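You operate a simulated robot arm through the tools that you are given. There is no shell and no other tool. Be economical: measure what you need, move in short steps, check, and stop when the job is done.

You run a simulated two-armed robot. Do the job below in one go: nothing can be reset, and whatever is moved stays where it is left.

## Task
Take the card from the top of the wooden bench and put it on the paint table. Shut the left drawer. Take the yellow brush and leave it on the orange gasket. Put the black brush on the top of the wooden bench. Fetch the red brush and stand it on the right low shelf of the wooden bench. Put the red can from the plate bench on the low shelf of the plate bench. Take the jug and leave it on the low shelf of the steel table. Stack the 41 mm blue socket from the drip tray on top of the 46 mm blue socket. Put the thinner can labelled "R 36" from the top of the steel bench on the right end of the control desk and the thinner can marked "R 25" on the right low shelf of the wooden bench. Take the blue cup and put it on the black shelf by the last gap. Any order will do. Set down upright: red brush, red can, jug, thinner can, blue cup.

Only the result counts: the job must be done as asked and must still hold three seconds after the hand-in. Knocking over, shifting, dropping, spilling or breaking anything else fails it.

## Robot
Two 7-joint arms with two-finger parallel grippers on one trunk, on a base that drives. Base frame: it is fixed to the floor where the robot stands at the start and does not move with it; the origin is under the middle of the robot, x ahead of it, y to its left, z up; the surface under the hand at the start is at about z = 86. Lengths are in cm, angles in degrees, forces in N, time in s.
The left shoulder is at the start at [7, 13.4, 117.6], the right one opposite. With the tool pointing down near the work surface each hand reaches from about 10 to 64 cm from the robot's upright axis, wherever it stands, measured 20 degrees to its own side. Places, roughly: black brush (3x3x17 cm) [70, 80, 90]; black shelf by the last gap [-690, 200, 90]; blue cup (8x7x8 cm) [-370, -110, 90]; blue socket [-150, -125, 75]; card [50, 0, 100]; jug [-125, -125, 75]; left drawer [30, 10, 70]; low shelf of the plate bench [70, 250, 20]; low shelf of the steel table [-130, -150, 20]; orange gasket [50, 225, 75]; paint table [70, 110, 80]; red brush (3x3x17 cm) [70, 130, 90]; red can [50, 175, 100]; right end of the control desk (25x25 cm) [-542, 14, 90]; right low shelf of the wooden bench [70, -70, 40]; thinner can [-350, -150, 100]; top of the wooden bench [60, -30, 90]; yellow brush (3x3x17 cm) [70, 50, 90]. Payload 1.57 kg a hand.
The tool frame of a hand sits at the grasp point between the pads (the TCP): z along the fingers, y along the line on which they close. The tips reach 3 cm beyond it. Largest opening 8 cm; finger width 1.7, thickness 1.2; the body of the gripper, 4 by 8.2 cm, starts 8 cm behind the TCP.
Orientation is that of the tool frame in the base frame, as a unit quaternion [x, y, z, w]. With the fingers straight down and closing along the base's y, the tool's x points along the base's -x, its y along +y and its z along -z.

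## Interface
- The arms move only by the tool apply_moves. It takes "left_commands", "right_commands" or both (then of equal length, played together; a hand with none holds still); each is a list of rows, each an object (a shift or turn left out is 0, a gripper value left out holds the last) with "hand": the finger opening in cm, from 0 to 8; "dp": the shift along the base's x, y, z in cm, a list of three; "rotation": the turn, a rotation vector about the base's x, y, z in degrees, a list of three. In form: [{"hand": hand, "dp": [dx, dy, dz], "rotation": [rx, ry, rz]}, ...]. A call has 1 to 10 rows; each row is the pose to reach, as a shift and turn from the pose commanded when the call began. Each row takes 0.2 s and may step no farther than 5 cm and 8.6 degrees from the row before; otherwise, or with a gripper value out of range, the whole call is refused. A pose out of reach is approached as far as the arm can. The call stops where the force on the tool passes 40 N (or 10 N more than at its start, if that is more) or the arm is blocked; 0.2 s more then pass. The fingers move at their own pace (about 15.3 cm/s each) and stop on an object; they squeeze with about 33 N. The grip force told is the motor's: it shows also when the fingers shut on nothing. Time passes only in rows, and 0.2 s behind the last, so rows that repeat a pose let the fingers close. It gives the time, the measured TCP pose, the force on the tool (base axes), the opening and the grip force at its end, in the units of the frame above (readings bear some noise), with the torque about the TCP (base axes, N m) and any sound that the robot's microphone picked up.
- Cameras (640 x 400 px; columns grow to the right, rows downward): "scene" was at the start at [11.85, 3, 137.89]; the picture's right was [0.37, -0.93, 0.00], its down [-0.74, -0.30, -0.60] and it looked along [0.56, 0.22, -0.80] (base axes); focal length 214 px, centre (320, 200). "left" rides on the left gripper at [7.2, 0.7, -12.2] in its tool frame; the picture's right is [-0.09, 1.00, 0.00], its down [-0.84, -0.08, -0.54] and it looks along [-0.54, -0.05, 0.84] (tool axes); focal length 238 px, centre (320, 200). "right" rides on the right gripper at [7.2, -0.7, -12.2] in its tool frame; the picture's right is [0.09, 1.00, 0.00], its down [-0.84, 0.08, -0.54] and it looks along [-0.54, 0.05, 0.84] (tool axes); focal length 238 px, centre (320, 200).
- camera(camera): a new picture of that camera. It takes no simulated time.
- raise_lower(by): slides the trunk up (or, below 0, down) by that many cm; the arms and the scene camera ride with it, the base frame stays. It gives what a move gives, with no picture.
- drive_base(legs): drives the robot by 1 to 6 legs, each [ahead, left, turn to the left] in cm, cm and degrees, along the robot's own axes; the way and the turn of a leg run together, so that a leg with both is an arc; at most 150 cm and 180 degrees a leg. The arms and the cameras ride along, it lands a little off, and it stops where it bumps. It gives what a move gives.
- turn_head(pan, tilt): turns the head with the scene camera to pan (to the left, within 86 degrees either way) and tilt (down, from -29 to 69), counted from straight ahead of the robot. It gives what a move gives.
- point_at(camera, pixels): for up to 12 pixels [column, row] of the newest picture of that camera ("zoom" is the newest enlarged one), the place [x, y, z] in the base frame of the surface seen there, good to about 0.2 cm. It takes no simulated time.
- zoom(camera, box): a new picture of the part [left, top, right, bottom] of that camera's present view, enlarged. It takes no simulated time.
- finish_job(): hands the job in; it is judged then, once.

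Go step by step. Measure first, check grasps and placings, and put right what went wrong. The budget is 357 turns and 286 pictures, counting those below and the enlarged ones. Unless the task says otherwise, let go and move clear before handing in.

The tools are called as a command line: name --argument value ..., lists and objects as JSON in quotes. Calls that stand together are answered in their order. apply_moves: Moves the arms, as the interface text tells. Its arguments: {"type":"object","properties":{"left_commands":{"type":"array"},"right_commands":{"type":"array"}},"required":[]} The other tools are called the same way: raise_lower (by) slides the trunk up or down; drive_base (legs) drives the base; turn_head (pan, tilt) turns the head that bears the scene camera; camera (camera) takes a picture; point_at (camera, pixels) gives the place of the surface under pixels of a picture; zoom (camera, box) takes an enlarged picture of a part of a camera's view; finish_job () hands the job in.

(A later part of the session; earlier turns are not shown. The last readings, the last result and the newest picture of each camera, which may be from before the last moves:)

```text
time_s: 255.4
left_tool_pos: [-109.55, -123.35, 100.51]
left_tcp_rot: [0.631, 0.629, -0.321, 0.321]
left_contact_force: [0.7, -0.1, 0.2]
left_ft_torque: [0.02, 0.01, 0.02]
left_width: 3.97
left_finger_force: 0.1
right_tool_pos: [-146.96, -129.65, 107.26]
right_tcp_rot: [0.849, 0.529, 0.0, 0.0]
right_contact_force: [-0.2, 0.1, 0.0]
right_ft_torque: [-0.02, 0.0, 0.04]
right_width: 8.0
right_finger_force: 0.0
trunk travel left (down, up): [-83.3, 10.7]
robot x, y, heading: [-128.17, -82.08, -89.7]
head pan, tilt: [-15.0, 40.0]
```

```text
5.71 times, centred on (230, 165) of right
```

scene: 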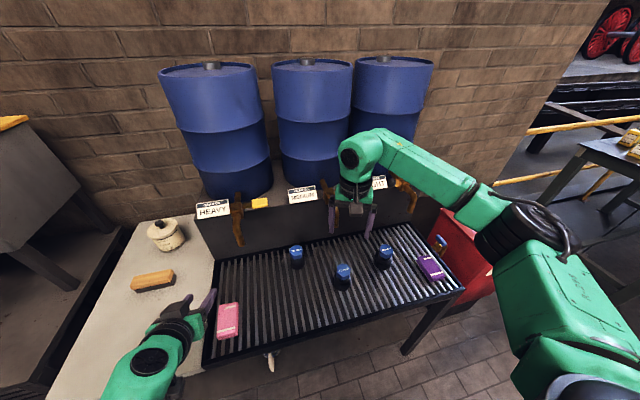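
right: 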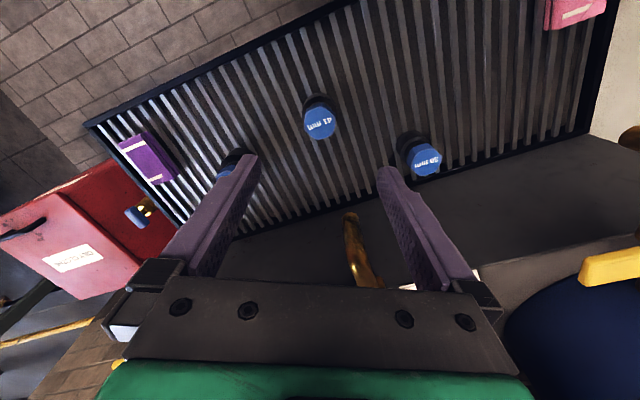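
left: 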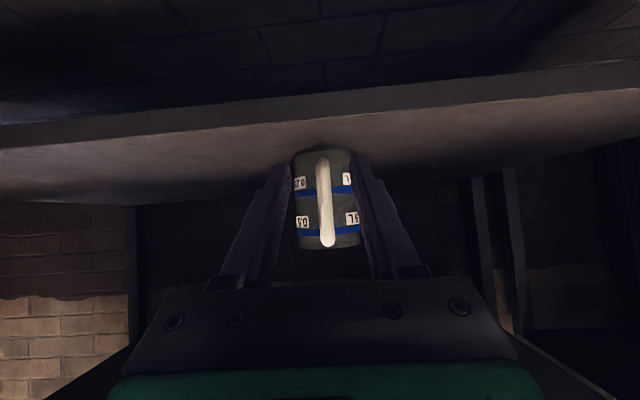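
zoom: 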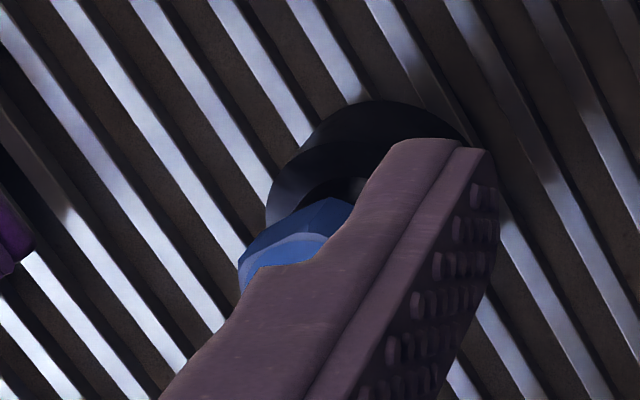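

41 mm hex centre (−147.81,−131.88), top z=83.7, flats at about −34°. Rotate −8° more and descend above it.

apply_moves --right_commands '[{"dp": [-0.85, -2.23, -3], "rotation": [0, 0, -8]}, {"dp": [-0.85, -2.23, -7], "rotation": [0, 0, -8]}, {"dp": [-0.85, -2.23, -11], "rotation": [0, 0, -8]}, {"dp": [-0.85, -2.23, -15], "rotation": [0, 0, -8]}, {"dp": [-0.85, -2.23, -18], "rotation": [0, 0, -8]}]'

camera --camera "right"

```text
time_s: 256.6
left_tool_pos: [-109.52, -123.5, 100.39]
left_tcp_rot: [0.631, 0.63, -0.32, 0.321]
left_contact_force: [-1.1, 0.6, 0.0]
left_ft_torque: [0.0, 0.02, 0.0]
left_width: 4.01
left_finger_force: 0.0
right_tool_pos: [-147.67, -132.02, 89.21]
right_tcp_rot: [0.884, 0.468, -0.002, -0.001]
right_contact_force: [0.6, -0.2, 0.5]
right_ft_torque: [0.02, -0.01, 0.01]
right_width: 7.98
right_finger_force: 0.0
trunk travel left (down, up): [-83.3, 10.7]
robot x, y, heading: [-127.67, -82.08, -89.8]
head pan, tilt: [-15.0, 40.0]
```

```text
142 pictures are left
```

right: 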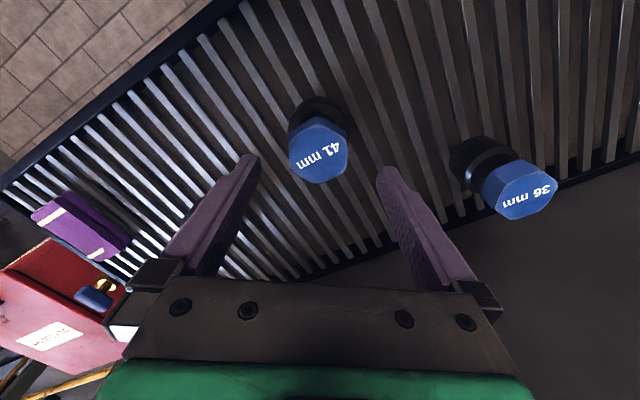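

Centred at (319,150). Descend 6.3 and close.

apply_moves --right_commands '[{"dp": [-0.1, 0.1, -3]}, {"dp": [-0.1, 0.1, -5]}, {"dp": [-0.1, 0.1, -6.4]}, {"hand": 0, "dp": [-0.1, 0.1, -6.4]}, {"dp": [-0.1, 0.1, -6.4]}, {"dp": [-0.1, 0.1, -6.4]}]'

camera --camera "right"

```text
time_s: 258.0
left_tool_pos: [-109.57, -123.44, 100.45]
left_tcp_rot: [0.631, 0.63, -0.32, 0.32]
left_contact_force: [0.6, 1.1, 0.3]
left_ft_torque: [-0.02, -0.01, -0.02]
left_width: 4.0
left_finger_force: 0.0
right_tool_pos: [-147.67, -131.91, 82.81]
right_tcp_rot: [0.883, 0.469, 0.0, 0.001]
right_contact_force: [0.5, -0.3, 0.5]
right_ft_torque: [-0.18, 0.06, 0.02]
right_width: 4.69
right_finger_force: 32.7
trunk travel left (down, up): [-83.3, 10.7]
robot x, y, heading: [-127.85, -82.18, -89.4]
head pan, tilt: [-15.0, 40.0]
```

```text
141 pictures are left
```

right: 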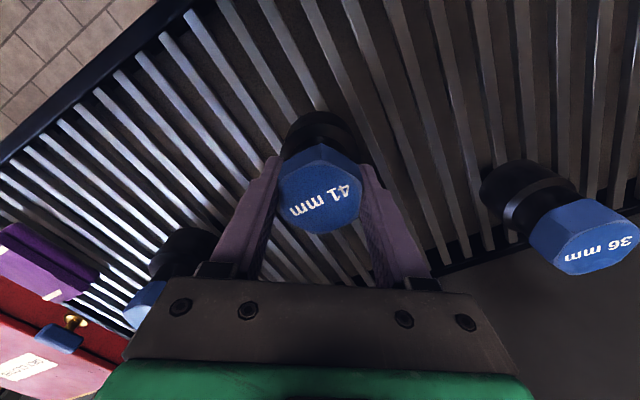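

Gripped (4.69 cm). Lift 13 and view the 46 mm socket.

apply_moves --right_commands '[{"dp": [0, 0, 1]}, {"dp": [0, 0, 4]}, {"dp": [0, 0, 8]}, {"dp": [-2, 0, 12]}, {"dp": [-4, 0, 14]}]'

camera --camera "right"

camera --camera "scene"

```text
time_s: 259.2
left_tool_pos: [-109.59, -123.49, 100.54]
left_tcp_rot: [0.631, 0.629, -0.32, 0.321]
left_contact_force: [-0.1, 0.2, 0.2]
left_ft_torque: [-0.01, 0.01, -0.04]
left_width: 4.03
left_finger_force: 0.0
right_tool_pos: [-152.01, -131.95, 96.99]
right_tcp_rot: [0.883, 0.469, -0.001, 0.0]
right_contact_force: [0.0, -0.6, -5.3]
right_ft_torque: [0.0, -0.03, -0.01]
right_width: 4.61
right_finger_force: 33.0
trunk travel left (down, up): [-83.3, 10.7]
robot x, y, heading: [-128.13, -81.9, -89.5]
head pan, tilt: [-15.0, 40.0]
```

```text
140 pictures are left
```

right: 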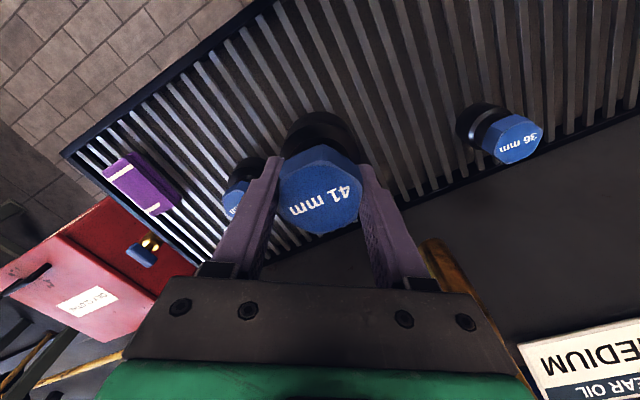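

```text
139 pictures are left
```

scene: 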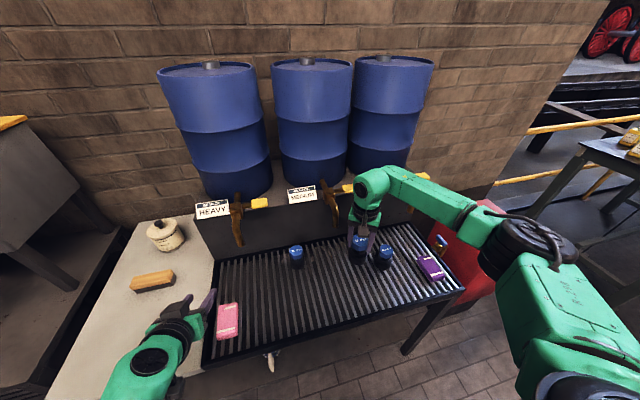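

zoom --camera "scene" --box '[340, 225, 420, 275]'

```text
8.00 times, centred on (380, 250) of scene
```

zoom: 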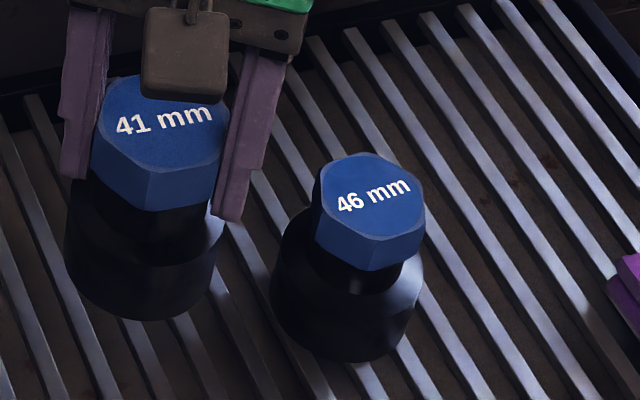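

point_at --camera "zoom" --pixels '[[324, 165], [383, 156], [420, 188], [418, 230], [370, 240], [320, 208], [370, 195], [345, 345], [345, 255]]'

```text
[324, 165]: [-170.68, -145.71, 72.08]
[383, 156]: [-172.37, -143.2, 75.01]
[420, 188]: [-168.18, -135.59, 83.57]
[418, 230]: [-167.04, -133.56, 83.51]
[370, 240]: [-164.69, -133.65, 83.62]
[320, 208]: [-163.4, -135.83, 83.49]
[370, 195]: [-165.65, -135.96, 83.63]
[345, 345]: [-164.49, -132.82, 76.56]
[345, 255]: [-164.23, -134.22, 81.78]
```

point_at --camera "zoom" --pixels '[[328, 172], [345, 162], [378, 160], [414, 190], [420, 205], [410, 227], [368, 234], [326, 208], [318, 190], [372, 200]]'

```text
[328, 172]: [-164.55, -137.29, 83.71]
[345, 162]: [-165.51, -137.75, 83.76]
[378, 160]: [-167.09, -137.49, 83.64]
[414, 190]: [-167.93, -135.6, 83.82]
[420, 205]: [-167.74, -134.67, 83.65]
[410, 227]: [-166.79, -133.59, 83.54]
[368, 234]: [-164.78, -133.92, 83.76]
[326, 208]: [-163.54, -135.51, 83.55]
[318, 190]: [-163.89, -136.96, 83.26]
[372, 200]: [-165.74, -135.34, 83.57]
```

46 mm centre ≈(−165.75,−135.7), top z=83.65. Check the faucet near it before moving.

point_at --camera "scene" --pixels '[[411, 198], [406, 188], [413, 207], [335, 220], [345, 187], [326, 195], [238, 240], [237, 210]]'

zoom --camera "scene" --box '[320, 160, 440, 240]'

```text
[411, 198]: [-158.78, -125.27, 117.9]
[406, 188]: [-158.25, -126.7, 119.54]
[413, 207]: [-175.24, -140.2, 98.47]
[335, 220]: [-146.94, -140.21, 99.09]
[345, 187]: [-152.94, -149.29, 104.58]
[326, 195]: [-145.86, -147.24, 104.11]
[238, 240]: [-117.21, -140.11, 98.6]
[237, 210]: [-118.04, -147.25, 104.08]
```

```text
5.00 times, centred on (380, 200) of scene
```

zoom: 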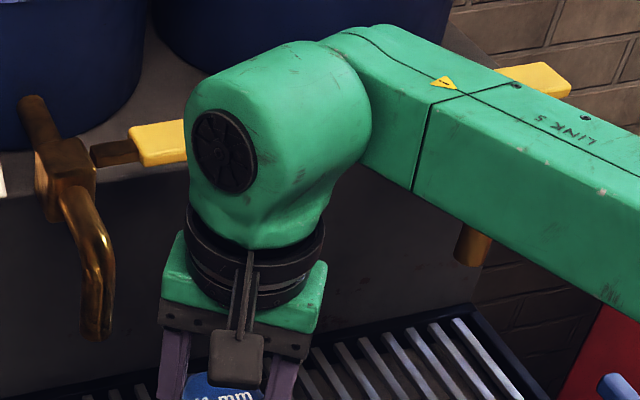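

The right faucet's spout is at x≈−175, y≈−140: ~9 cm from the target, acceptable. Move above the 46 mm socket.

apply_moves --right_commands '[{"dp": [-3.5, -0.9, 0]}, {"dp": [-7, -1.9, 0]}, {"dp": [-10.5, -2.8, 0]}, {"dp": [-13.75, -3.75, -1]}]'

camera --camera "right"

zoom --camera "scene" --box '[340, 180, 460, 280]'

```text
time_s: 260.2
left_tool_pos: [-109.58, -123.61, 100.37]
left_tcp_rot: [0.632, 0.629, -0.32, 0.32]
left_contact_force: [-0.3, 0.2, 0.1]
left_ft_torque: [-0.02, 0.0, 0.01]
left_width: 4.01
left_finger_force: 0.1
right_tool_pos: [-165.55, -136.02, 95.53]
right_tcp_rot: [0.883, 0.47, 0.001, -0.001]
right_contact_force: [-0.6, 0.1, -4.6]
right_ft_torque: [0.01, 0.01, 0.01]
right_width: 4.64
right_finger_force: 33.2
trunk travel left (down, up): [-83.3, 10.7]
robot x, y, heading: [-127.76, -82.03, -89.6]
head pan, tilt: [-15.0, 40.0]
```

```text
136 pictures are left
```

right: 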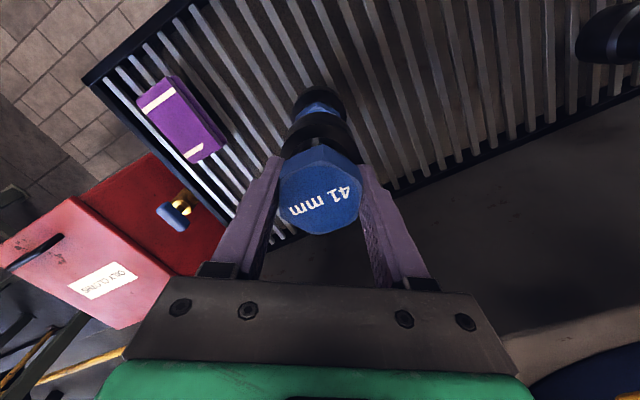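

```text
4.00 times, centred on (400, 230) of scene
```

zoom: 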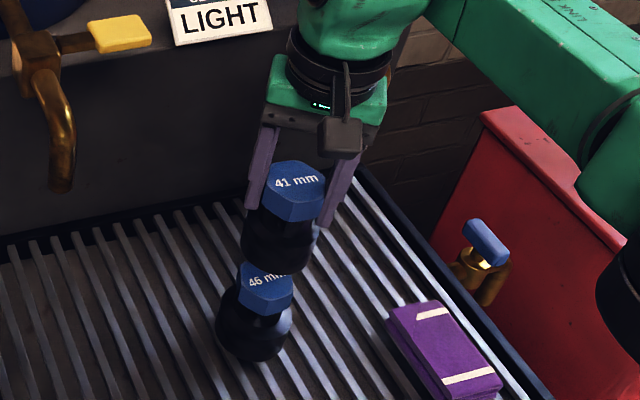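

zoom --camera "right" --box '[280, 70, 360, 150]'

point_at --camera "zoom" --pixels '[[140, 200], [190, 150], [250, 155], [290, 195], [200, 185], [170, 100]]'

```text
5.00 times, centred on (320, 110) of right
```

zoom: 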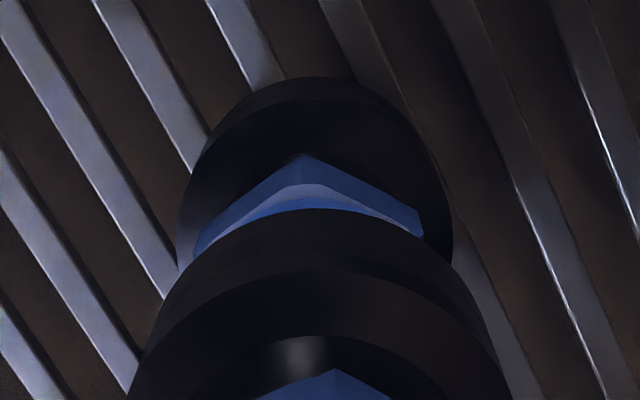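

```text
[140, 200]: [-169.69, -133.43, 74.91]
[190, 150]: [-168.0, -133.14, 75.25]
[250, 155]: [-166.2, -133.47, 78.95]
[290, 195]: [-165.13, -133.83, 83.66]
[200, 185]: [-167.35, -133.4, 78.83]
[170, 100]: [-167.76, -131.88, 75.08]
```

Refined 46 mm centre (−165.8,−135.56). Correct by (−0.25,+0.45) and lower toward contact.

apply_moves --right_commands '[{"dp": [-0.25, 0.45, -1.5]}, {"dp": [-0.25, 0.45, -3]}]'

camera --camera "right"

zoom --camera "scene" --box '[360, 210, 440, 280]'

```text
time_s: 260.8
left_tool_pos: [-109.63, -123.64, 100.43]
left_tcp_rot: [0.631, 0.63, -0.319, 0.32]
left_contact_force: [0.5, 0.3, 0.8]
left_ft_torque: [0.02, 0.0, 0.0]
left_width: 4.02
left_finger_force: 0.0
right_tool_pos: [-165.99, -135.4, 92.63]
right_tcp_rot: [0.883, 0.469, 0.0, -0.001]
right_contact_force: [0.7, 0.3, -4.5]
right_ft_torque: [0.02, -0.02, -0.02]
right_width: 4.58
right_finger_force: 32.6
trunk travel left (down, up): [-83.3, 10.7]
robot x, y, heading: [-127.95, -82.22, -89.8]
head pan, tilt: [-15.0, 40.0]
```

```text
133 pictures are left
```

right: 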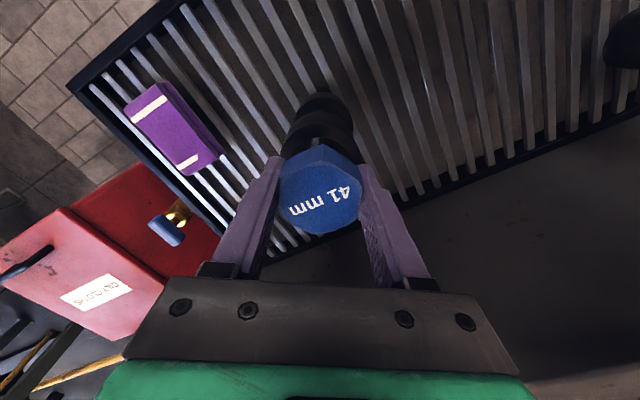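

```text
5.71 times, centred on (400, 245) of scene
```

zoom: 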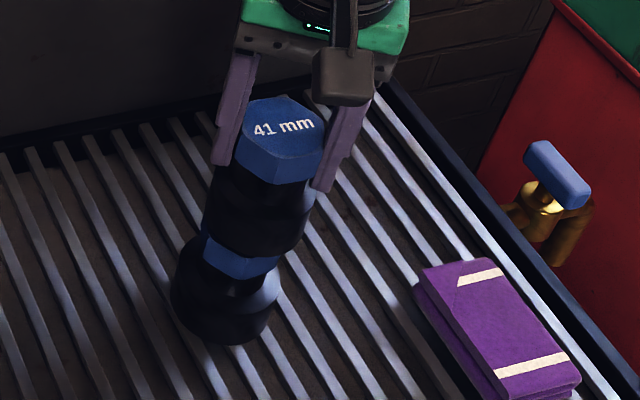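

Aligned. Lower in small steps to contact (expected at z≈91.35).

apply_moves --right_commands '[{"dp": [0.1, -0.1, -0.6]}, {"dp": [0.1, -0.1, -1.0]}, {"dp": [0.1, -0.1, -1.3]}, {"dp": [0.1, -0.1, -1.5]}]'

```text
time_s: 261.8
left_tool_pos: [-109.59, -123.61, 100.37]
left_tcp_rot: [0.631, 0.63, -0.32, 0.32]
left_contact_force: [1.1, -0.4, -0.5]
left_ft_torque: [-0.02, -0.04, -0.03]
left_width: 4.0
left_finger_force: 0.1
right_tool_pos: [-165.79, -135.32, 91.3]
right_tcp_rot: [0.883, 0.469, 0.0, -0.001]
right_contact_force: [-0.5, 0.2, -5.1]
right_ft_torque: [0.01, -0.01, 0.0]
right_width: 4.59
right_finger_force: 32.9
trunk travel left (down, up): [-83.3, 10.7]
robot x, y, heading: [-127.77, -81.93, -89.5]
head pan, tilt: [-15.0, 40.0]
```

apply_moves --right_commands '[{"dp": [0, -0.1, -0.3]}, {"dp": [0, -0.2, -0.5]}, {"dp": [0, -0.2, -0.5]}]'

zoom --camera "scene" --box '[360, 210, 440, 280]'

```text
time_s: 262.6
left_tool_pos: [-109.4, -123.19, 100.59]
left_tcp_rot: [0.631, 0.629, -0.321, 0.321]
left_contact_force: [-0.9, 0.2, -1.1]
left_ft_torque: [-0.02, 0.01, -0.02]
left_width: 4.0
left_finger_force: 0.0
right_tool_pos: [-165.64, -135.31, 91.27]
right_tcp_rot: [0.884, 0.468, -0.002, 0.003]
right_contact_force: [-8.3, -1.5, 23.9]
right_ft_torque: [0.04, 0.45, 0.16]
right_width: 4.6
right_finger_force: 33.4
trunk travel left (down, up): [-83.3, 10.7]
robot x, y, heading: [-127.56, -81.69, -89.6]
head pan, tilt: [-15.0, 40.0]
```

```text
5.71 times, centred on (400, 245) of scene
```

zoom: 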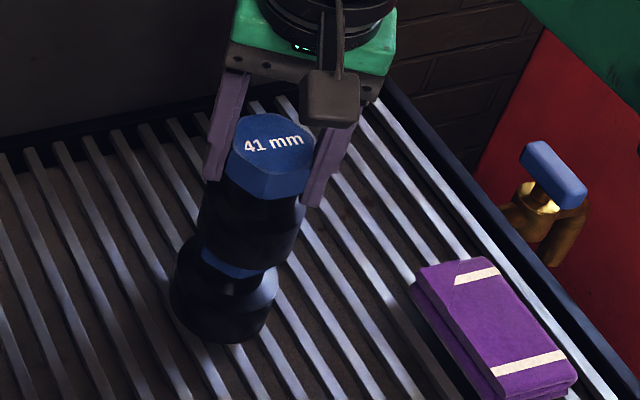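

Contact with ~24 N. Ease up 0.35 and open.

apply_moves --right_commands '[{"dp": [0, 0.1, 0.35]}, {"hand": 5.4, "dp": [0, 0.1, 0.35]}, {"hand": 7, "dp": [0, 0.1, 0.35]}, {"dp": [0, 0.1, 0.35]}]'

camera --camera "right"

zoom --camera "scene" --box '[360, 210, 440, 280]'

```text
time_s: 263.6
left_tool_pos: [-109.5, -123.56, 100.36]
left_tcp_rot: [0.632, 0.63, -0.32, 0.319]
left_contact_force: [-0.2, 0.1, 0.4]
left_ft_torque: [0.0, 0.0, -0.01]
left_width: 4.0
left_finger_force: 0.1
right_tool_pos: [-165.62, -135.37, 91.21]
right_tcp_rot: [0.884, 0.468, 0.0, -0.001]
right_contact_force: [0.1, -0.6, 0.1]
right_ft_torque: [0.0, -0.02, 0.01]
right_width: 6.99
right_finger_force: 0.0
trunk travel left (down, up): [-83.3, 10.7]
robot x, y, heading: [-127.8, -81.64, -89.5]
head pan, tilt: [-15.0, 40.0]
```

```text
130 pictures are left
```

right: 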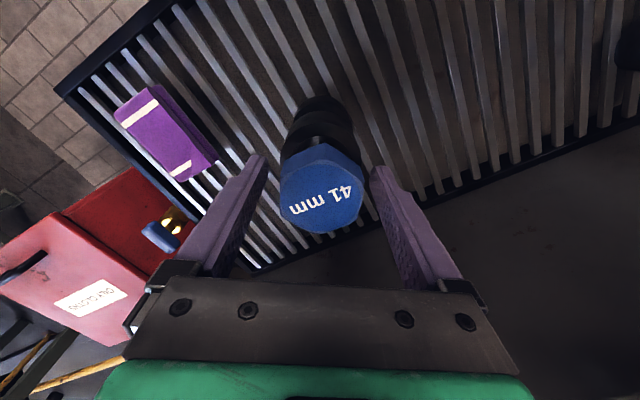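

```text
5.71 times, centred on (400, 245) of scene
```

zoom: 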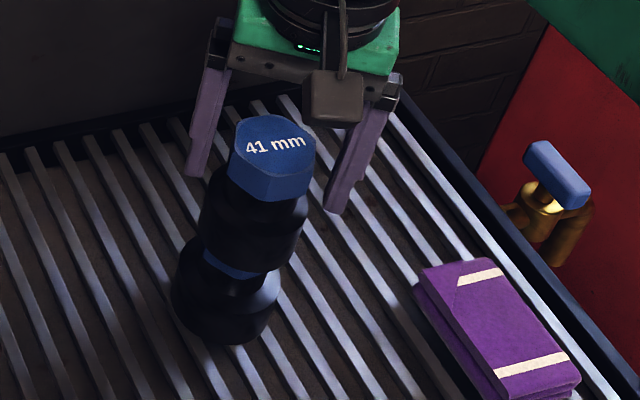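

The stack stands free. Lift 14 straight up, then back away.

apply_moves --right_commands '[{"dp": [0, 0, 2]}, {"dp": [0, 0, 5]}, {"dp": [0, 0, 9]}, {"dp": [0, 0, 13]}, {"dp": [0, 0, 16]}]'

drive_base --legs '[[-50, 0, 0]]'

camera --camera "scene"

```text
time_s: 264.8
left_tool_pos: [-109.41, -123.5, 100.35]
left_tcp_rot: [0.63, 0.631, -0.319, 0.32]
left_contact_force: [-0.5, -0.4, 0.0]
left_ft_torque: [-0.01, 0.0, 0.01]
left_width: 4.02
left_finger_force: 0.0
right_tool_pos: [-165.55, -135.44, 107.4]
right_tcp_rot: [0.883, 0.468, 0.0, -0.001]
right_contact_force: [0.4, -0.8, 0.2]
right_ft_torque: [-0.01, 0.0, 0.0]
right_width: 6.99
right_finger_force: 0.0
trunk travel left (down, up): [-83.3, 10.7]
robot x, y, heading: [-127.82, -82.28, -89.3]
head pan, tilt: [-15.0, 40.0]
```

```text
time_s: 267.8
left_tool_pos: [-109.86, -72.53, 100.28]
left_tcp_rot: [0.632, 0.629, -0.321, 0.319]
left_contact_force: [0.5, -0.6, 0.5]
left_ft_torque: [0.0, 0.03, 0.01]
left_width: 4.03
left_finger_force: 0.1
right_tool_pos: [-166.13, -84.36, 107.4]
right_tcp_rot: [0.884, 0.468, 0.0, -0.001]
right_contact_force: [0.6, -0.9, 0.7]
right_ft_torque: [0.0, -0.02, 0.04]
right_width: 6.99
right_finger_force: 0.1
trunk travel left (down, up): [-83.3, 10.7]
robot x, y, heading: [-128.28, -31.01, -89.6]
head pan, tilt: [-15.0, 40.0]
```

```text
128 pictures are left
```

scene: 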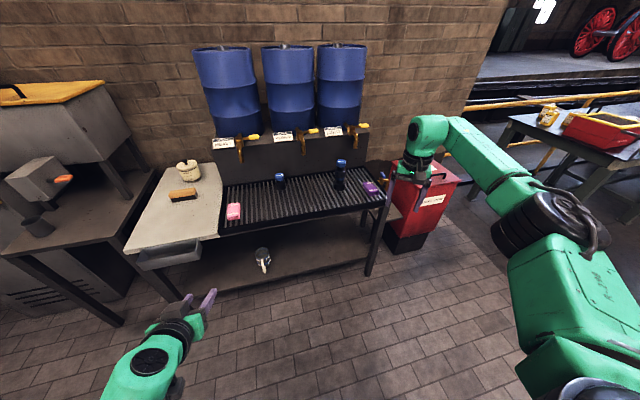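

The stack is in place. Look to the right (west) for the steel bench.

turn_head --pan -70 --tilt 20

camera --camera "scene"

```text
time_s: 269.0
left_tool_pos: [-109.99, -72.41, 100.46]
left_tcp_rot: [0.632, 0.629, -0.32, 0.319]
left_contact_force: [-1.2, 0.5, 0.6]
left_ft_torque: [-0.01, -0.01, 0.01]
left_width: 4.0
left_finger_force: 0.1
right_tool_pos: [-165.98, -84.19, 107.37]
right_tcp_rot: [0.884, 0.467, 0.0, 0.0]
right_contact_force: [-0.1, 0.8, 0.1]
right_ft_torque: [-0.02, -0.05, 0.01]
right_width: 7.03
right_finger_force: 0.0
trunk travel left (down, up): [-83.3, 10.7]
robot x, y, heading: [-128.32, -31.12, -89.8]
head pan, tilt: [-70.0, 20.0]
```

```text
127 pictures are left
```

scene: 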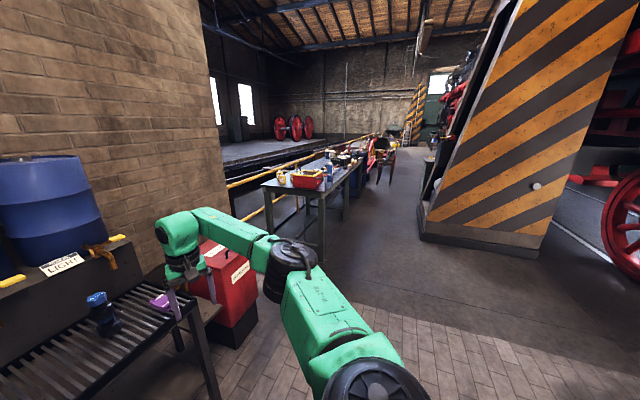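

point_at --camera "scene" --pixels '[[430, 235], [535, 255], [325, 250], [350, 215], [310, 178], [330, 170], [360, 175], [383, 150], [400, 200], [280, 175], [345, 158], [270, 230]]'

zoom --camera "scene" --box '[240, 110, 440, 240]'

```text
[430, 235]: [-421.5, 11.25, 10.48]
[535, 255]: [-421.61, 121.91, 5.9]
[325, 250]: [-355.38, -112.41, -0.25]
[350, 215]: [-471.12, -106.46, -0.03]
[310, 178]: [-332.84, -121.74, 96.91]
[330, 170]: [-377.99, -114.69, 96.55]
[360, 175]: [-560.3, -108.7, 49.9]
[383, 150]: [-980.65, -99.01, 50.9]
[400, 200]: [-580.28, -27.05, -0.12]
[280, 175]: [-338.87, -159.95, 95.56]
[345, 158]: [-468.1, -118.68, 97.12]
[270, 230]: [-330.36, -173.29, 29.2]
```

```text
3.08 times, centred on (340, 175) of scene
```

zoom: 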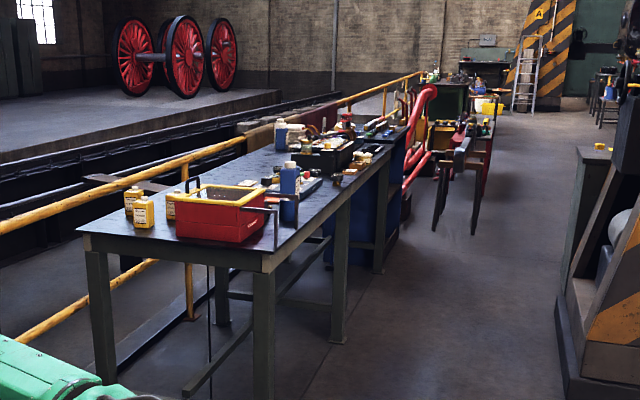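

The corridor is free (bench front y≈−112, pillar from x<−421). The yellow thinner cans are on the near end of the steel bench. Drive right 210 cm.

drive_base --legs '[[0, -110, 0], [0, -105, 0]]'

turn_head --pan 0 --tilt 30

camera --camera "scene"

```text
time_s: 279.6
left_tool_pos: [-324.01, -75.62, 100.41]
left_tcp_rot: [0.627, 0.634, -0.319, 0.321]
left_contact_force: [-0.7, -0.3, -1.0]
left_ft_torque: [0.02, -0.01, -0.01]
left_width: 3.99
left_finger_force: 0.0
right_tool_pos: [-380.0, -88.37, 107.45]
right_tcp_rot: [0.88, 0.476, -0.001, 0.0]
right_contact_force: [0.9, -0.1, -0.5]
right_ft_torque: [0.0, 0.01, 0.02]
right_width: 7.0
right_finger_force: 0.1
trunk travel left (down, up): [-83.3, 10.7]
robot x, y, heading: [-342.62, -34.24, -88.7]
head pan, tilt: [-70.0, 20.0]
```

```text
time_s: 281.1
left_tool_pos: [-324.12, -75.61, 100.47]
left_tcp_rot: [0.627, 0.634, -0.318, 0.322]
left_contact_force: [0.0, -0.2, 0.1]
left_ft_torque: [-0.03, -0.01, -0.02]
left_width: 4.01
left_finger_force: 0.0
right_tool_pos: [-379.99, -88.28, 107.5]
right_tcp_rot: [0.88, 0.475, 0.0, 0.0]
right_contact_force: [-0.5, -0.2, -0.6]
right_ft_torque: [0.0, -0.01, 0.01]
right_width: 6.99
right_finger_force: 0.1
trunk travel left (down, up): [-83.3, 10.7]
robot x, y, heading: [-342.97, -34.51, -89.1]
head pan, tilt: [0.0, 30.0]
```

```text
125 pictures are left
```

scene: 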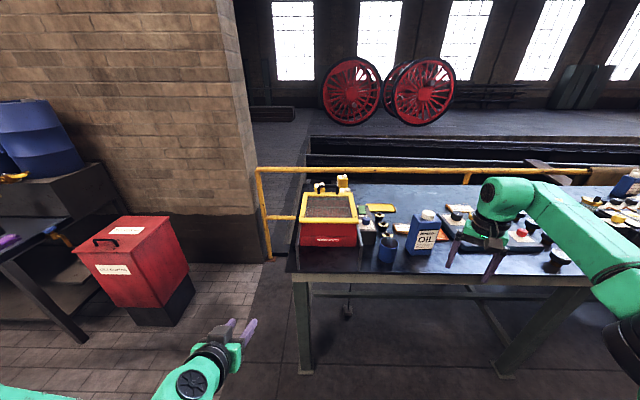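

zoom --camera "scene" --box '[280, 160, 460, 280]'

turn_head --pan -20 --tilt 30

camera --camera "scene"

```text
3.33 times, centred on (370, 220) of scene
```

zoom: 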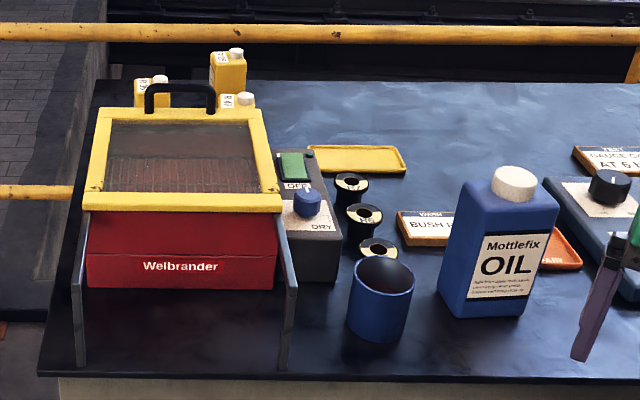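

```text
time_s: 281.9
left_tool_pos: [-324.07, -75.67, 100.37]
left_tcp_rot: [0.627, 0.634, -0.318, 0.322]
left_contact_force: [-0.8, -0.3, 0.2]
left_ft_torque: [0.01, 0.02, 0.0]
left_width: 4.04
left_finger_force: 0.1
right_tool_pos: [-380.12, -88.31, 107.46]
right_tcp_rot: [0.88, 0.476, -0.001, 0.0]
right_contact_force: [0.2, 0.5, 0.5]
right_ft_torque: [-0.01, -0.02, -0.01]
right_width: 7.01
right_finger_force: 0.0
trunk travel left (down, up): [-83.3, 10.7]
robot x, y, heading: [-343.18, -34.32, -88.7]
head pan, tilt: [-20.0, 30.0]
```

```text
123 pictures are left
```

scene: 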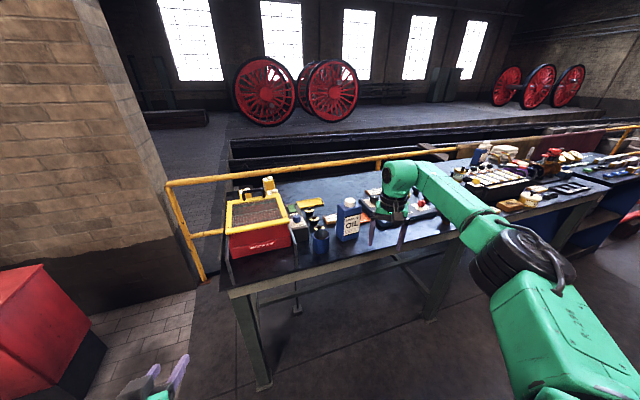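

The yellow cans stand at the rear, behind the red washer box. I'll measure them and the space at the bench's east end.

point_at --camera "scene" --pixels '[[205, 280], [100, 255], [75, 320], [60, 275], [240, 290], [258, 380], [268, 183], [247, 190], [281, 192], [262, 245], [225, 260], [190, 215]]'

zoom --camera "scene" --box '[220, 165, 320, 225]'

```text
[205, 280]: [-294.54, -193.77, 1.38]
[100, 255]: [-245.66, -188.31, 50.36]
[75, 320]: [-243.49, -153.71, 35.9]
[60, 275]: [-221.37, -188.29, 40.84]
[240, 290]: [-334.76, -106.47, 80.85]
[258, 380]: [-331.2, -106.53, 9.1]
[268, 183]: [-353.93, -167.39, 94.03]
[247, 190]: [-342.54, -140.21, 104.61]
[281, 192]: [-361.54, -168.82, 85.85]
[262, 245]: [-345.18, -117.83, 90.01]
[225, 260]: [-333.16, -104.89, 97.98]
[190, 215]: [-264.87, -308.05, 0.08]
```

```text
6.40 times, centred on (270, 195) of scene
```

zoom: 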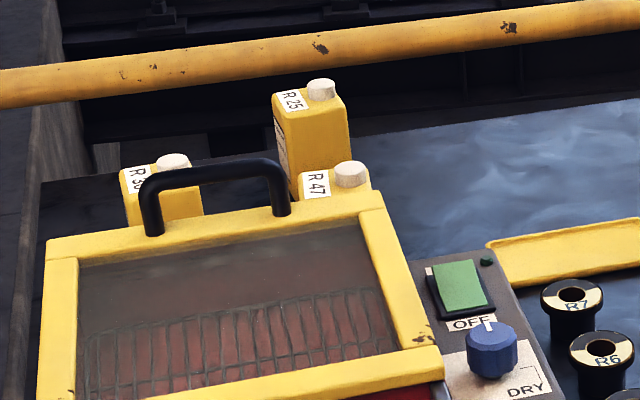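

R 36 is at left, R 25 at the rear, R 47 in front of R 25. The bench's east end has free floor, so I'll approach from there with the left hand. First I measure the rail and container precisely.

point_at --camera "scene" --pixels '[[175, 184], [230, 177], [330, 163], [190, 262], [75, 360], [105, 350], [20, 280], [40, 265], [110, 300]]'

apply_moves --right_commands '[{"dp": [2, 4, 0], "rotation": [0, 0, 7]}, {"dp": [4, 8, 0], "rotation": [0, 0, 14]}, {"dp": [6, 12, 0], "rotation": [0, 0, 21]}, {"dp": [8, 15, 0], "rotation": [0, 0, 28]}]'

```text
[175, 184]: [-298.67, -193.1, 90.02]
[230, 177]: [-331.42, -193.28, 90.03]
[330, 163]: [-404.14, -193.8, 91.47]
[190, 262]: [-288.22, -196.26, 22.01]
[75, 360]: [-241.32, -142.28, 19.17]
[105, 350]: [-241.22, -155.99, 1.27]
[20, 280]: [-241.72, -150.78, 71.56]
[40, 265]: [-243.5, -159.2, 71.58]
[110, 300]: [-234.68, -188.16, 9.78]
```

```text
time_s: 282.9
left_tool_pos: [-324.04, -75.5, 100.41]
left_tcp_rot: [0.627, 0.634, -0.318, 0.322]
left_contact_force: [0.0, 0.3, -0.1]
left_ft_torque: [0.02, 0.0, -0.02]
left_width: 4.01
left_finger_force: 0.0
right_tool_pos: [-372.12, -73.18, 107.46]
right_tcp_rot: [0.738, 0.675, -0.001, 0.0]
right_contact_force: [-0.2, 0.4, 0.1]
right_ft_torque: [-0.02, 0.0, -0.04]
right_width: 7.02
right_finger_force: 0.1
trunk travel left (down, up): [-83.3, 10.7]
robot x, y, heading: [-343.02, -34.33, -88.9]
head pan, tilt: [-20.0, 30.0]
```

The rail is at y=−193 and the container's west face at x≈−242, so there's room. Drive east, turn to face west, then move toward the wall side.

drive_base --legs '[[0, 68, 0], [0, 0, -91]]'

turn_head --pan 20 --tilt 35

camera --camera "scene"

```text
time_s: 290.5
left_tool_pos: [-316.9, -50.98, 100.5]
left_tcp_rot: [0.892, -0.006, -0.453, -0.002]
left_contact_force: [0.6, 0.5, 0.0]
left_ft_torque: [0.04, 0.0, -0.03]
left_width: 3.98
left_finger_force: 0.1
right_tool_pos: [-313.21, -3.19, 107.33]
right_tcp_rot: [0.998, -0.06, -0.001, 0.0]
right_contact_force: [0.1, 0.2, -0.7]
right_ft_torque: [-0.01, 0.0, 0.02]
right_width: 7.0
right_finger_force: 0.0
trunk travel left (down, up): [-83.3, 10.7]
robot x, y, heading: [-275.17, -32.98, 179.7]
head pan, tilt: [-20.0, 30.0]
```

```text
time_s: 291.6
left_tool_pos: [-316.85, -51.06, 100.47]
left_tcp_rot: [0.891, -0.007, -0.453, -0.003]
left_contact_force: [0.5, 0.7, 1.3]
left_ft_torque: [0.01, 0.0, 0.0]
left_width: 3.98
left_finger_force: 0.1
right_tool_pos: [-313.26, -3.21, 107.41]
right_tcp_rot: [0.998, -0.06, -0.001, 0.0]
right_contact_force: [0.7, 0.3, 0.1]
right_ft_torque: [-0.02, -0.03, 0.0]
right_width: 7.01
right_finger_force: 0.0
trunk travel left (down, up): [-83.3, 10.7]
robot x, y, heading: [-274.92, -32.85, 179.6]
head pan, tilt: [20.0, 35.0]
```

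```text
121 pictures are left
```

scene: 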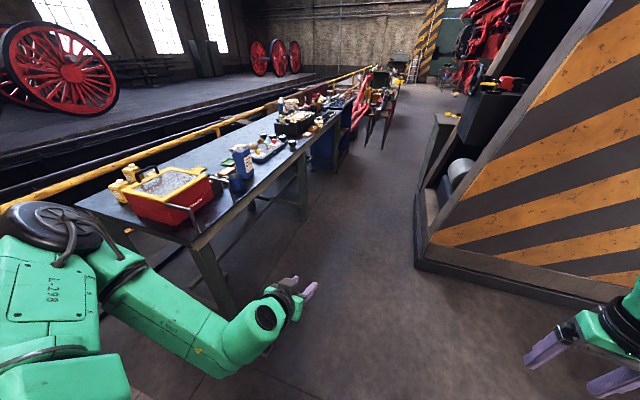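

Move left 105 cm along the bench's end.

drive_base --legs '[[0, 105, 0]]'

camera --camera "scene"

camera --camera "left"

```text
time_s: 297.0
left_tool_pos: [-318.33, -155.03, 100.29]
left_tcp_rot: [0.892, -0.013, -0.452, -0.006]
left_contact_force: [-0.1, -0.1, -0.6]
left_ft_torque: [-0.02, -0.05, 0.0]
left_width: 4.01
left_finger_force: 0.1
right_tool_pos: [-314.18, -107.04, 107.35]
right_tcp_rot: [0.998, -0.067, -0.001, 0.0]
right_contact_force: [-0.6, 0.2, -0.3]
right_ft_torque: [-0.02, -0.01, -0.01]
right_width: 7.01
right_finger_force: 0.1
trunk travel left (down, up): [-83.3, 10.7]
robot x, y, heading: [-276.4, -137.58, 178.8]
head pan, tilt: [20.0, 35.0]
```

```text
120 pictures are left
```

scene: 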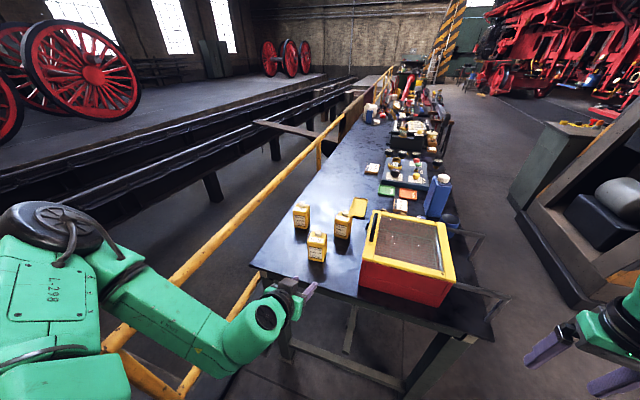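

```text
119 pictures are left
```

left: 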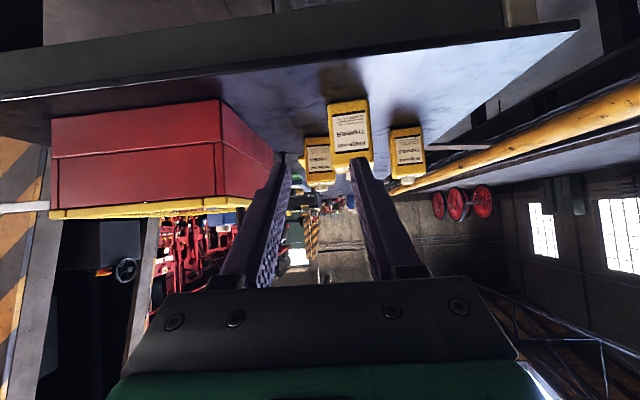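

zoom --camera "scene" --box '[280, 190, 380, 270]'

point_at --camera "zoom" --pixels '[[230, 300], [205, 215], [290, 230], [235, 380], [130, 160], [120, 90], [400, 170], [380, 110], [460, 120], [240, 200], [140, 75], [300, 330]]'

```text
5.00 times, centred on (330, 230) of scene
```

zoom: 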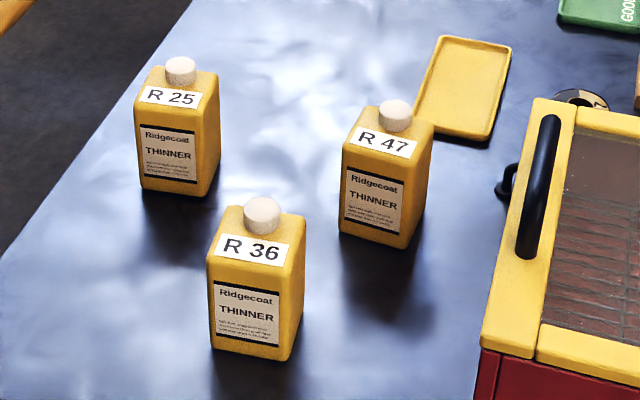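

```text
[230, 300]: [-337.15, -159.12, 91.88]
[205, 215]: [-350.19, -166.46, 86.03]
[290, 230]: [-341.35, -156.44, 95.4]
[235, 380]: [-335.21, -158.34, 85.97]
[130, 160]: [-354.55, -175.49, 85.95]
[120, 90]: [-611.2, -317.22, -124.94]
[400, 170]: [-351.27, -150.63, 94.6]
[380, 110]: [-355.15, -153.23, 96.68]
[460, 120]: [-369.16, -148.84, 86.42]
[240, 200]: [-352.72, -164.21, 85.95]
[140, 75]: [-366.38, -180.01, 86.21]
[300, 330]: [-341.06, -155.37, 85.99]
```

point_at --camera "zoom" --pixels '[[212, 280], [212, 340], [275, 355], [285, 270], [298, 235], [298, 310], [245, 215], [215, 250], [262, 215], [138, 150], [195, 165], [148, 88]]'

zoom --camera "left" --box '[280, 80, 450, 210]'

```text
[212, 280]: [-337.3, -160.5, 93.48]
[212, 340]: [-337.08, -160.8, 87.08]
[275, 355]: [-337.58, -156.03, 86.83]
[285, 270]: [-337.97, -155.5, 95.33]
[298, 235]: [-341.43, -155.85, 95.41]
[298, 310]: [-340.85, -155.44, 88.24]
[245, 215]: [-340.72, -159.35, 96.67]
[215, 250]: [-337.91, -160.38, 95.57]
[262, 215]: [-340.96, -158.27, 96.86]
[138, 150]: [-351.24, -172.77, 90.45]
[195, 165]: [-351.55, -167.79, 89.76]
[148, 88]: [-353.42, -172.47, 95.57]
```

```text
3.08 times, centred on (365, 145) of left
```

zoom: 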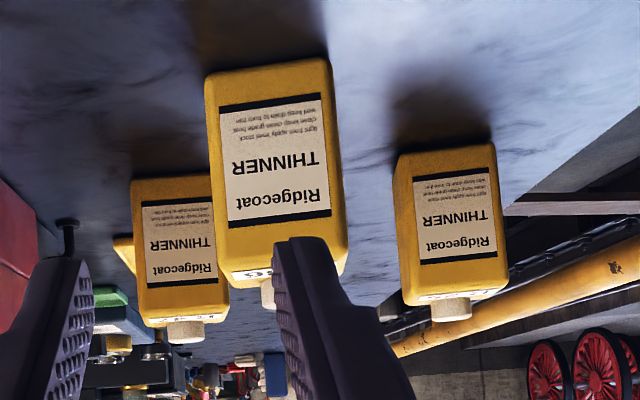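

R 36: front face x≈−337.4, y −160.8…−155.5, z 86–95.6, yaw ≈+6.5°. Lower the trunk 8, drive ahead 9, yaw the left hand +8°, opening 8.

raise_lower --by -7.8

drive_base --legs '[[8, 0, 1.2]]'

apply_moves --left_commands '[{"hand": 8, "dp": [0, -1.2, 0], "rotation": [0, 0, 3.5]}, {"dp": [0, -2.3, 0], "rotation": [0, 0, 7]}]'

camera --camera "left"

```text
time_s: 298.1
left_tool_pos: [-318.42, -155.03, 92.66]
left_tcp_rot: [0.891, -0.011, -0.453, -0.004]
left_contact_force: [0.1, 0.7, -0.2]
left_ft_torque: [-0.02, -0.02, 0.0]
left_width: 3.99
left_finger_force: 0.1
right_tool_pos: [-314.24, -107.02, 99.66]
right_tcp_rot: [0.998, -0.066, -0.001, 0.0]
right_contact_force: [-0.8, 0.3, 0.0]
right_ft_torque: [0.0, 0.0, -0.02]
right_width: 7.01
right_finger_force: 0.0
trunk travel left (down, up): [-75.5, 18.5]
robot x, y, heading: [-276.83, -137.73, 178.8]
head pan, tilt: [20.0, 35.0]
```

```text
time_s: 299.2
left_tool_pos: [-325.74, -155.73, 92.56]
left_tcp_rot: [0.892, -0.002, -0.453, 0.0]
left_contact_force: [0.1, 0.0, 0.8]
left_ft_torque: [-0.01, -0.02, 0.01]
left_width: 4.01
left_finger_force: 0.0
right_tool_pos: [-322.44, -107.9, 99.55]
right_tcp_rot: [0.999, -0.054, -0.001, 0.0]
right_contact_force: [0.6, 0.3, 0.1]
right_ft_torque: [0.0, -0.02, 0.01]
right_width: 7.0
right_finger_force: 0.1
trunk travel left (down, up): [-75.5, 18.5]
robot x, y, heading: [-284.48, -137.47, -180.0]
head pan, tilt: [20.0, 35.0]
```

```text
time_s: 299.8
left_tool_pos: [-325.83, -158.14, 92.55]
left_tcp_rot: [0.89, 0.053, -0.452, 0.028]
left_contact_force: [0.6, 0.2, -0.3]
left_ft_torque: [-0.01, -0.01, 0.01]
left_width: 8.01
left_finger_force: 0.1
right_tool_pos: [-322.55, -107.92, 99.53]
right_tcp_rot: [0.998, -0.055, 0.0, 0.0]
right_contact_force: [0.5, -0.3, 0.4]
right_ft_torque: [-0.01, -0.01, 0.02]
right_width: 6.98
right_finger_force: 0.1
trunk travel left (down, up): [-75.5, 18.5]
robot x, y, heading: [-284.09, -137.59, -180.0]
head pan, tilt: [20.0, 35.0]
```

```text
116 pictures are left
```

left: 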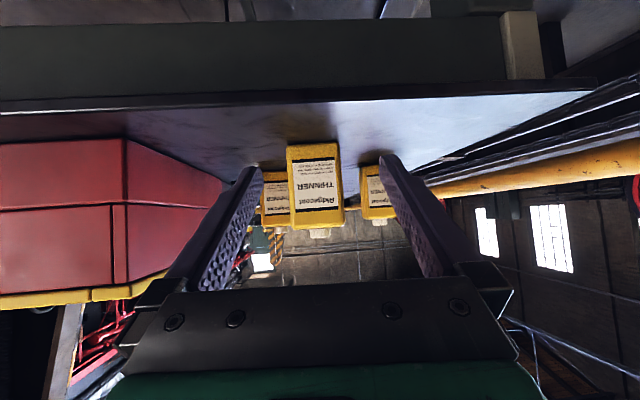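

Aligned. Advance 13.8 cm to the can's centre.

apply_moves --left_commands '[{"dp": [-4, 0.6, 0]}, {"dp": [-8, 0.6, 0]}, {"dp": [-11, 0.1, 0]}, {"dp": [-13.7, -0.2, 0]}]'

camera --camera "left"

```text
time_s: 300.8
left_tool_pos: [-339.65, -158.05, 92.65]
left_tcp_rot: [0.891, 0.051, -0.451, 0.026]
left_contact_force: [0.4, 0.1, -0.5]
left_ft_torque: [-0.01, -0.03, 0.03]
left_width: 8.01
left_finger_force: 0.1
right_tool_pos: [-322.69, -107.81, 99.56]
right_tcp_rot: [0.998, -0.055, 0.0, 0.0]
right_contact_force: [0.4, 0.7, -0.6]
right_ft_torque: [-0.01, -0.01, 0.0]
right_width: 6.99
right_finger_force: 0.0
trunk travel left (down, up): [-75.5, 18.5]
robot x, y, heading: [-284.06, -137.55, -179.9]
head pan, tilt: [20.0, 35.0]
```

```text
115 pictures are left
```

left: 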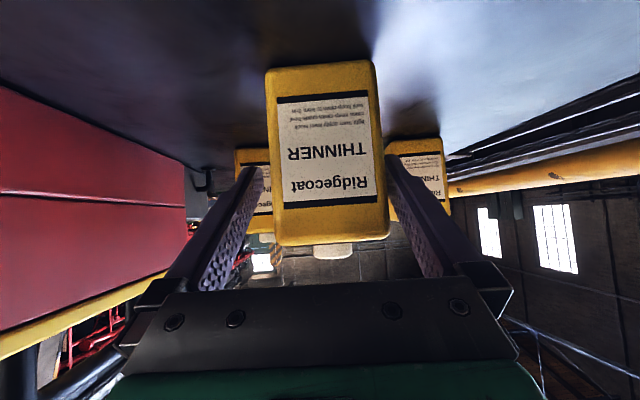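

Nearly centred; shift −0.4 in y, then close and lift.

apply_moves --left_commands '[{"dp": [0, -0.4, 0]}, {"hand": 0, "dp": [0, -0.4, 0]}, {"dp": [0, -0.4, 0]}, {"dp": [0, -0.4, 0]}]'

raise_lower --by 12

camera --camera "left"

```text
time_s: 301.8
left_tool_pos: [-339.62, -158.58, 92.71]
left_tcp_rot: [0.89, 0.051, -0.452, 0.026]
left_contact_force: [1.1, -0.1, 1.9]
left_ft_torque: [0.09, 0.13, -0.01]
left_width: 5.97
left_finger_force: 33.0
right_tool_pos: [-322.58, -107.8, 99.47]
right_tcp_rot: [0.998, -0.055, -0.001, 0.0]
right_contact_force: [-0.6, 0.3, 0.0]
right_ft_torque: [-0.03, 0.02, -0.01]
right_width: 7.01
right_finger_force: 0.1
trunk travel left (down, up): [-75.5, 18.5]
robot x, y, heading: [-284.37, -137.72, -180.0]
head pan, tilt: [20.0, 35.0]
```

```text
time_s: 303.3
left_tool_pos: [-339.66, -158.67, 104.66]
left_tcp_rot: [0.891, 0.051, -0.451, 0.026]
left_contact_force: [-0.2, 0.4, -2.9]
left_ft_torque: [0.01, -0.02, 0.03]
left_width: 5.99
left_finger_force: 33.2
right_tool_pos: [-322.77, -107.9, 111.53]
right_tcp_rot: [0.999, -0.054, 0.001, -0.002]
right_contact_force: [-0.4, -0.5, 0.4]
right_ft_torque: [0.01, 0.01, -0.01]
right_width: 7.02
right_finger_force: 0.0
trunk travel left (down, up): [-87.5, 6.5]
robot x, y, heading: [-284.04, -137.22, -179.8]
head pan, tilt: [20.0, 35.0]
```

```text
114 pictures are left
```

left: 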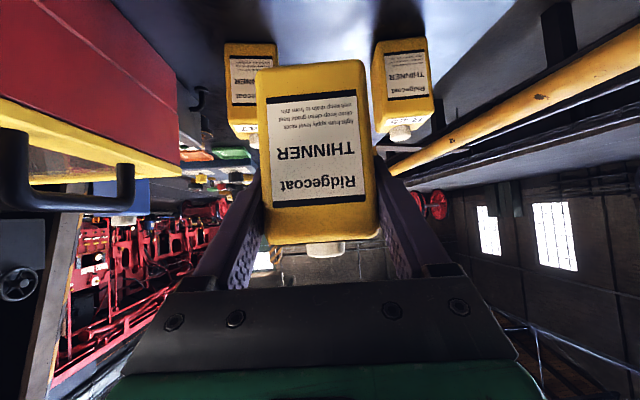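

R 36 is held. Back off, return to the corridor and face the bench front for the blue cup.

drive_base --legs '[[-12, 0, 0], [0, -107, 0], [0, 0, 90], [0, -75, 0]]'

turn_head --pan -25 --tilt 35

camera --camera "scene"

```text
time_s: 317.0
left_tool_pos: [-328.03, -86.09, 104.63]
left_tcp_rot: [0.607, 0.653, -0.309, 0.331]
left_contact_force: [-0.4, 0.8, -3.0]
left_ft_torque: [0.02, 0.01, 0.0]
left_width: 6.0
left_finger_force: 33.0
right_tool_pos: [-377.89, -66.95, 111.65]
right_tcp_rot: [0.76, 0.649, -0.001, -0.001]
right_contact_force: [0.4, 0.2, 0.1]
right_ft_torque: [-0.01, 0.01, -0.01]
right_width: 7.0
right_finger_force: 0.1
trunk travel left (down, up): [-87.5, 6.5]
robot x, y, heading: [-346.51, -30.01, -92.5]
head pan, tilt: [20.0, 35.0]
```

```text
time_s: 318.1
left_tool_pos: [-328.05, -86.09, 104.59]
left_tcp_rot: [0.607, 0.653, -0.308, 0.332]
left_contact_force: [0.4, 0.5, -2.6]
left_ft_torque: [0.02, -0.03, -0.03]
left_width: 6.0
left_finger_force: 32.6
right_tool_pos: [-377.94, -66.89, 111.45]
right_tcp_rot: [0.76, 0.65, -0.001, -0.002]
right_contact_force: [0.1, 0.4, 0.1]
right_ft_torque: [-0.01, -0.01, -0.01]
right_width: 7.0
right_finger_force: 0.1
trunk travel left (down, up): [-87.5, 6.5]
robot x, y, heading: [-346.27, -29.93, -92.5]
head pan, tilt: [-25.0, 35.0]
```

```text
113 pictures are left
```

scene: 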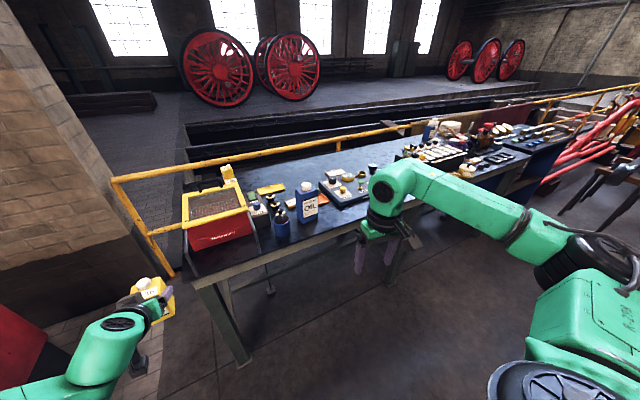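

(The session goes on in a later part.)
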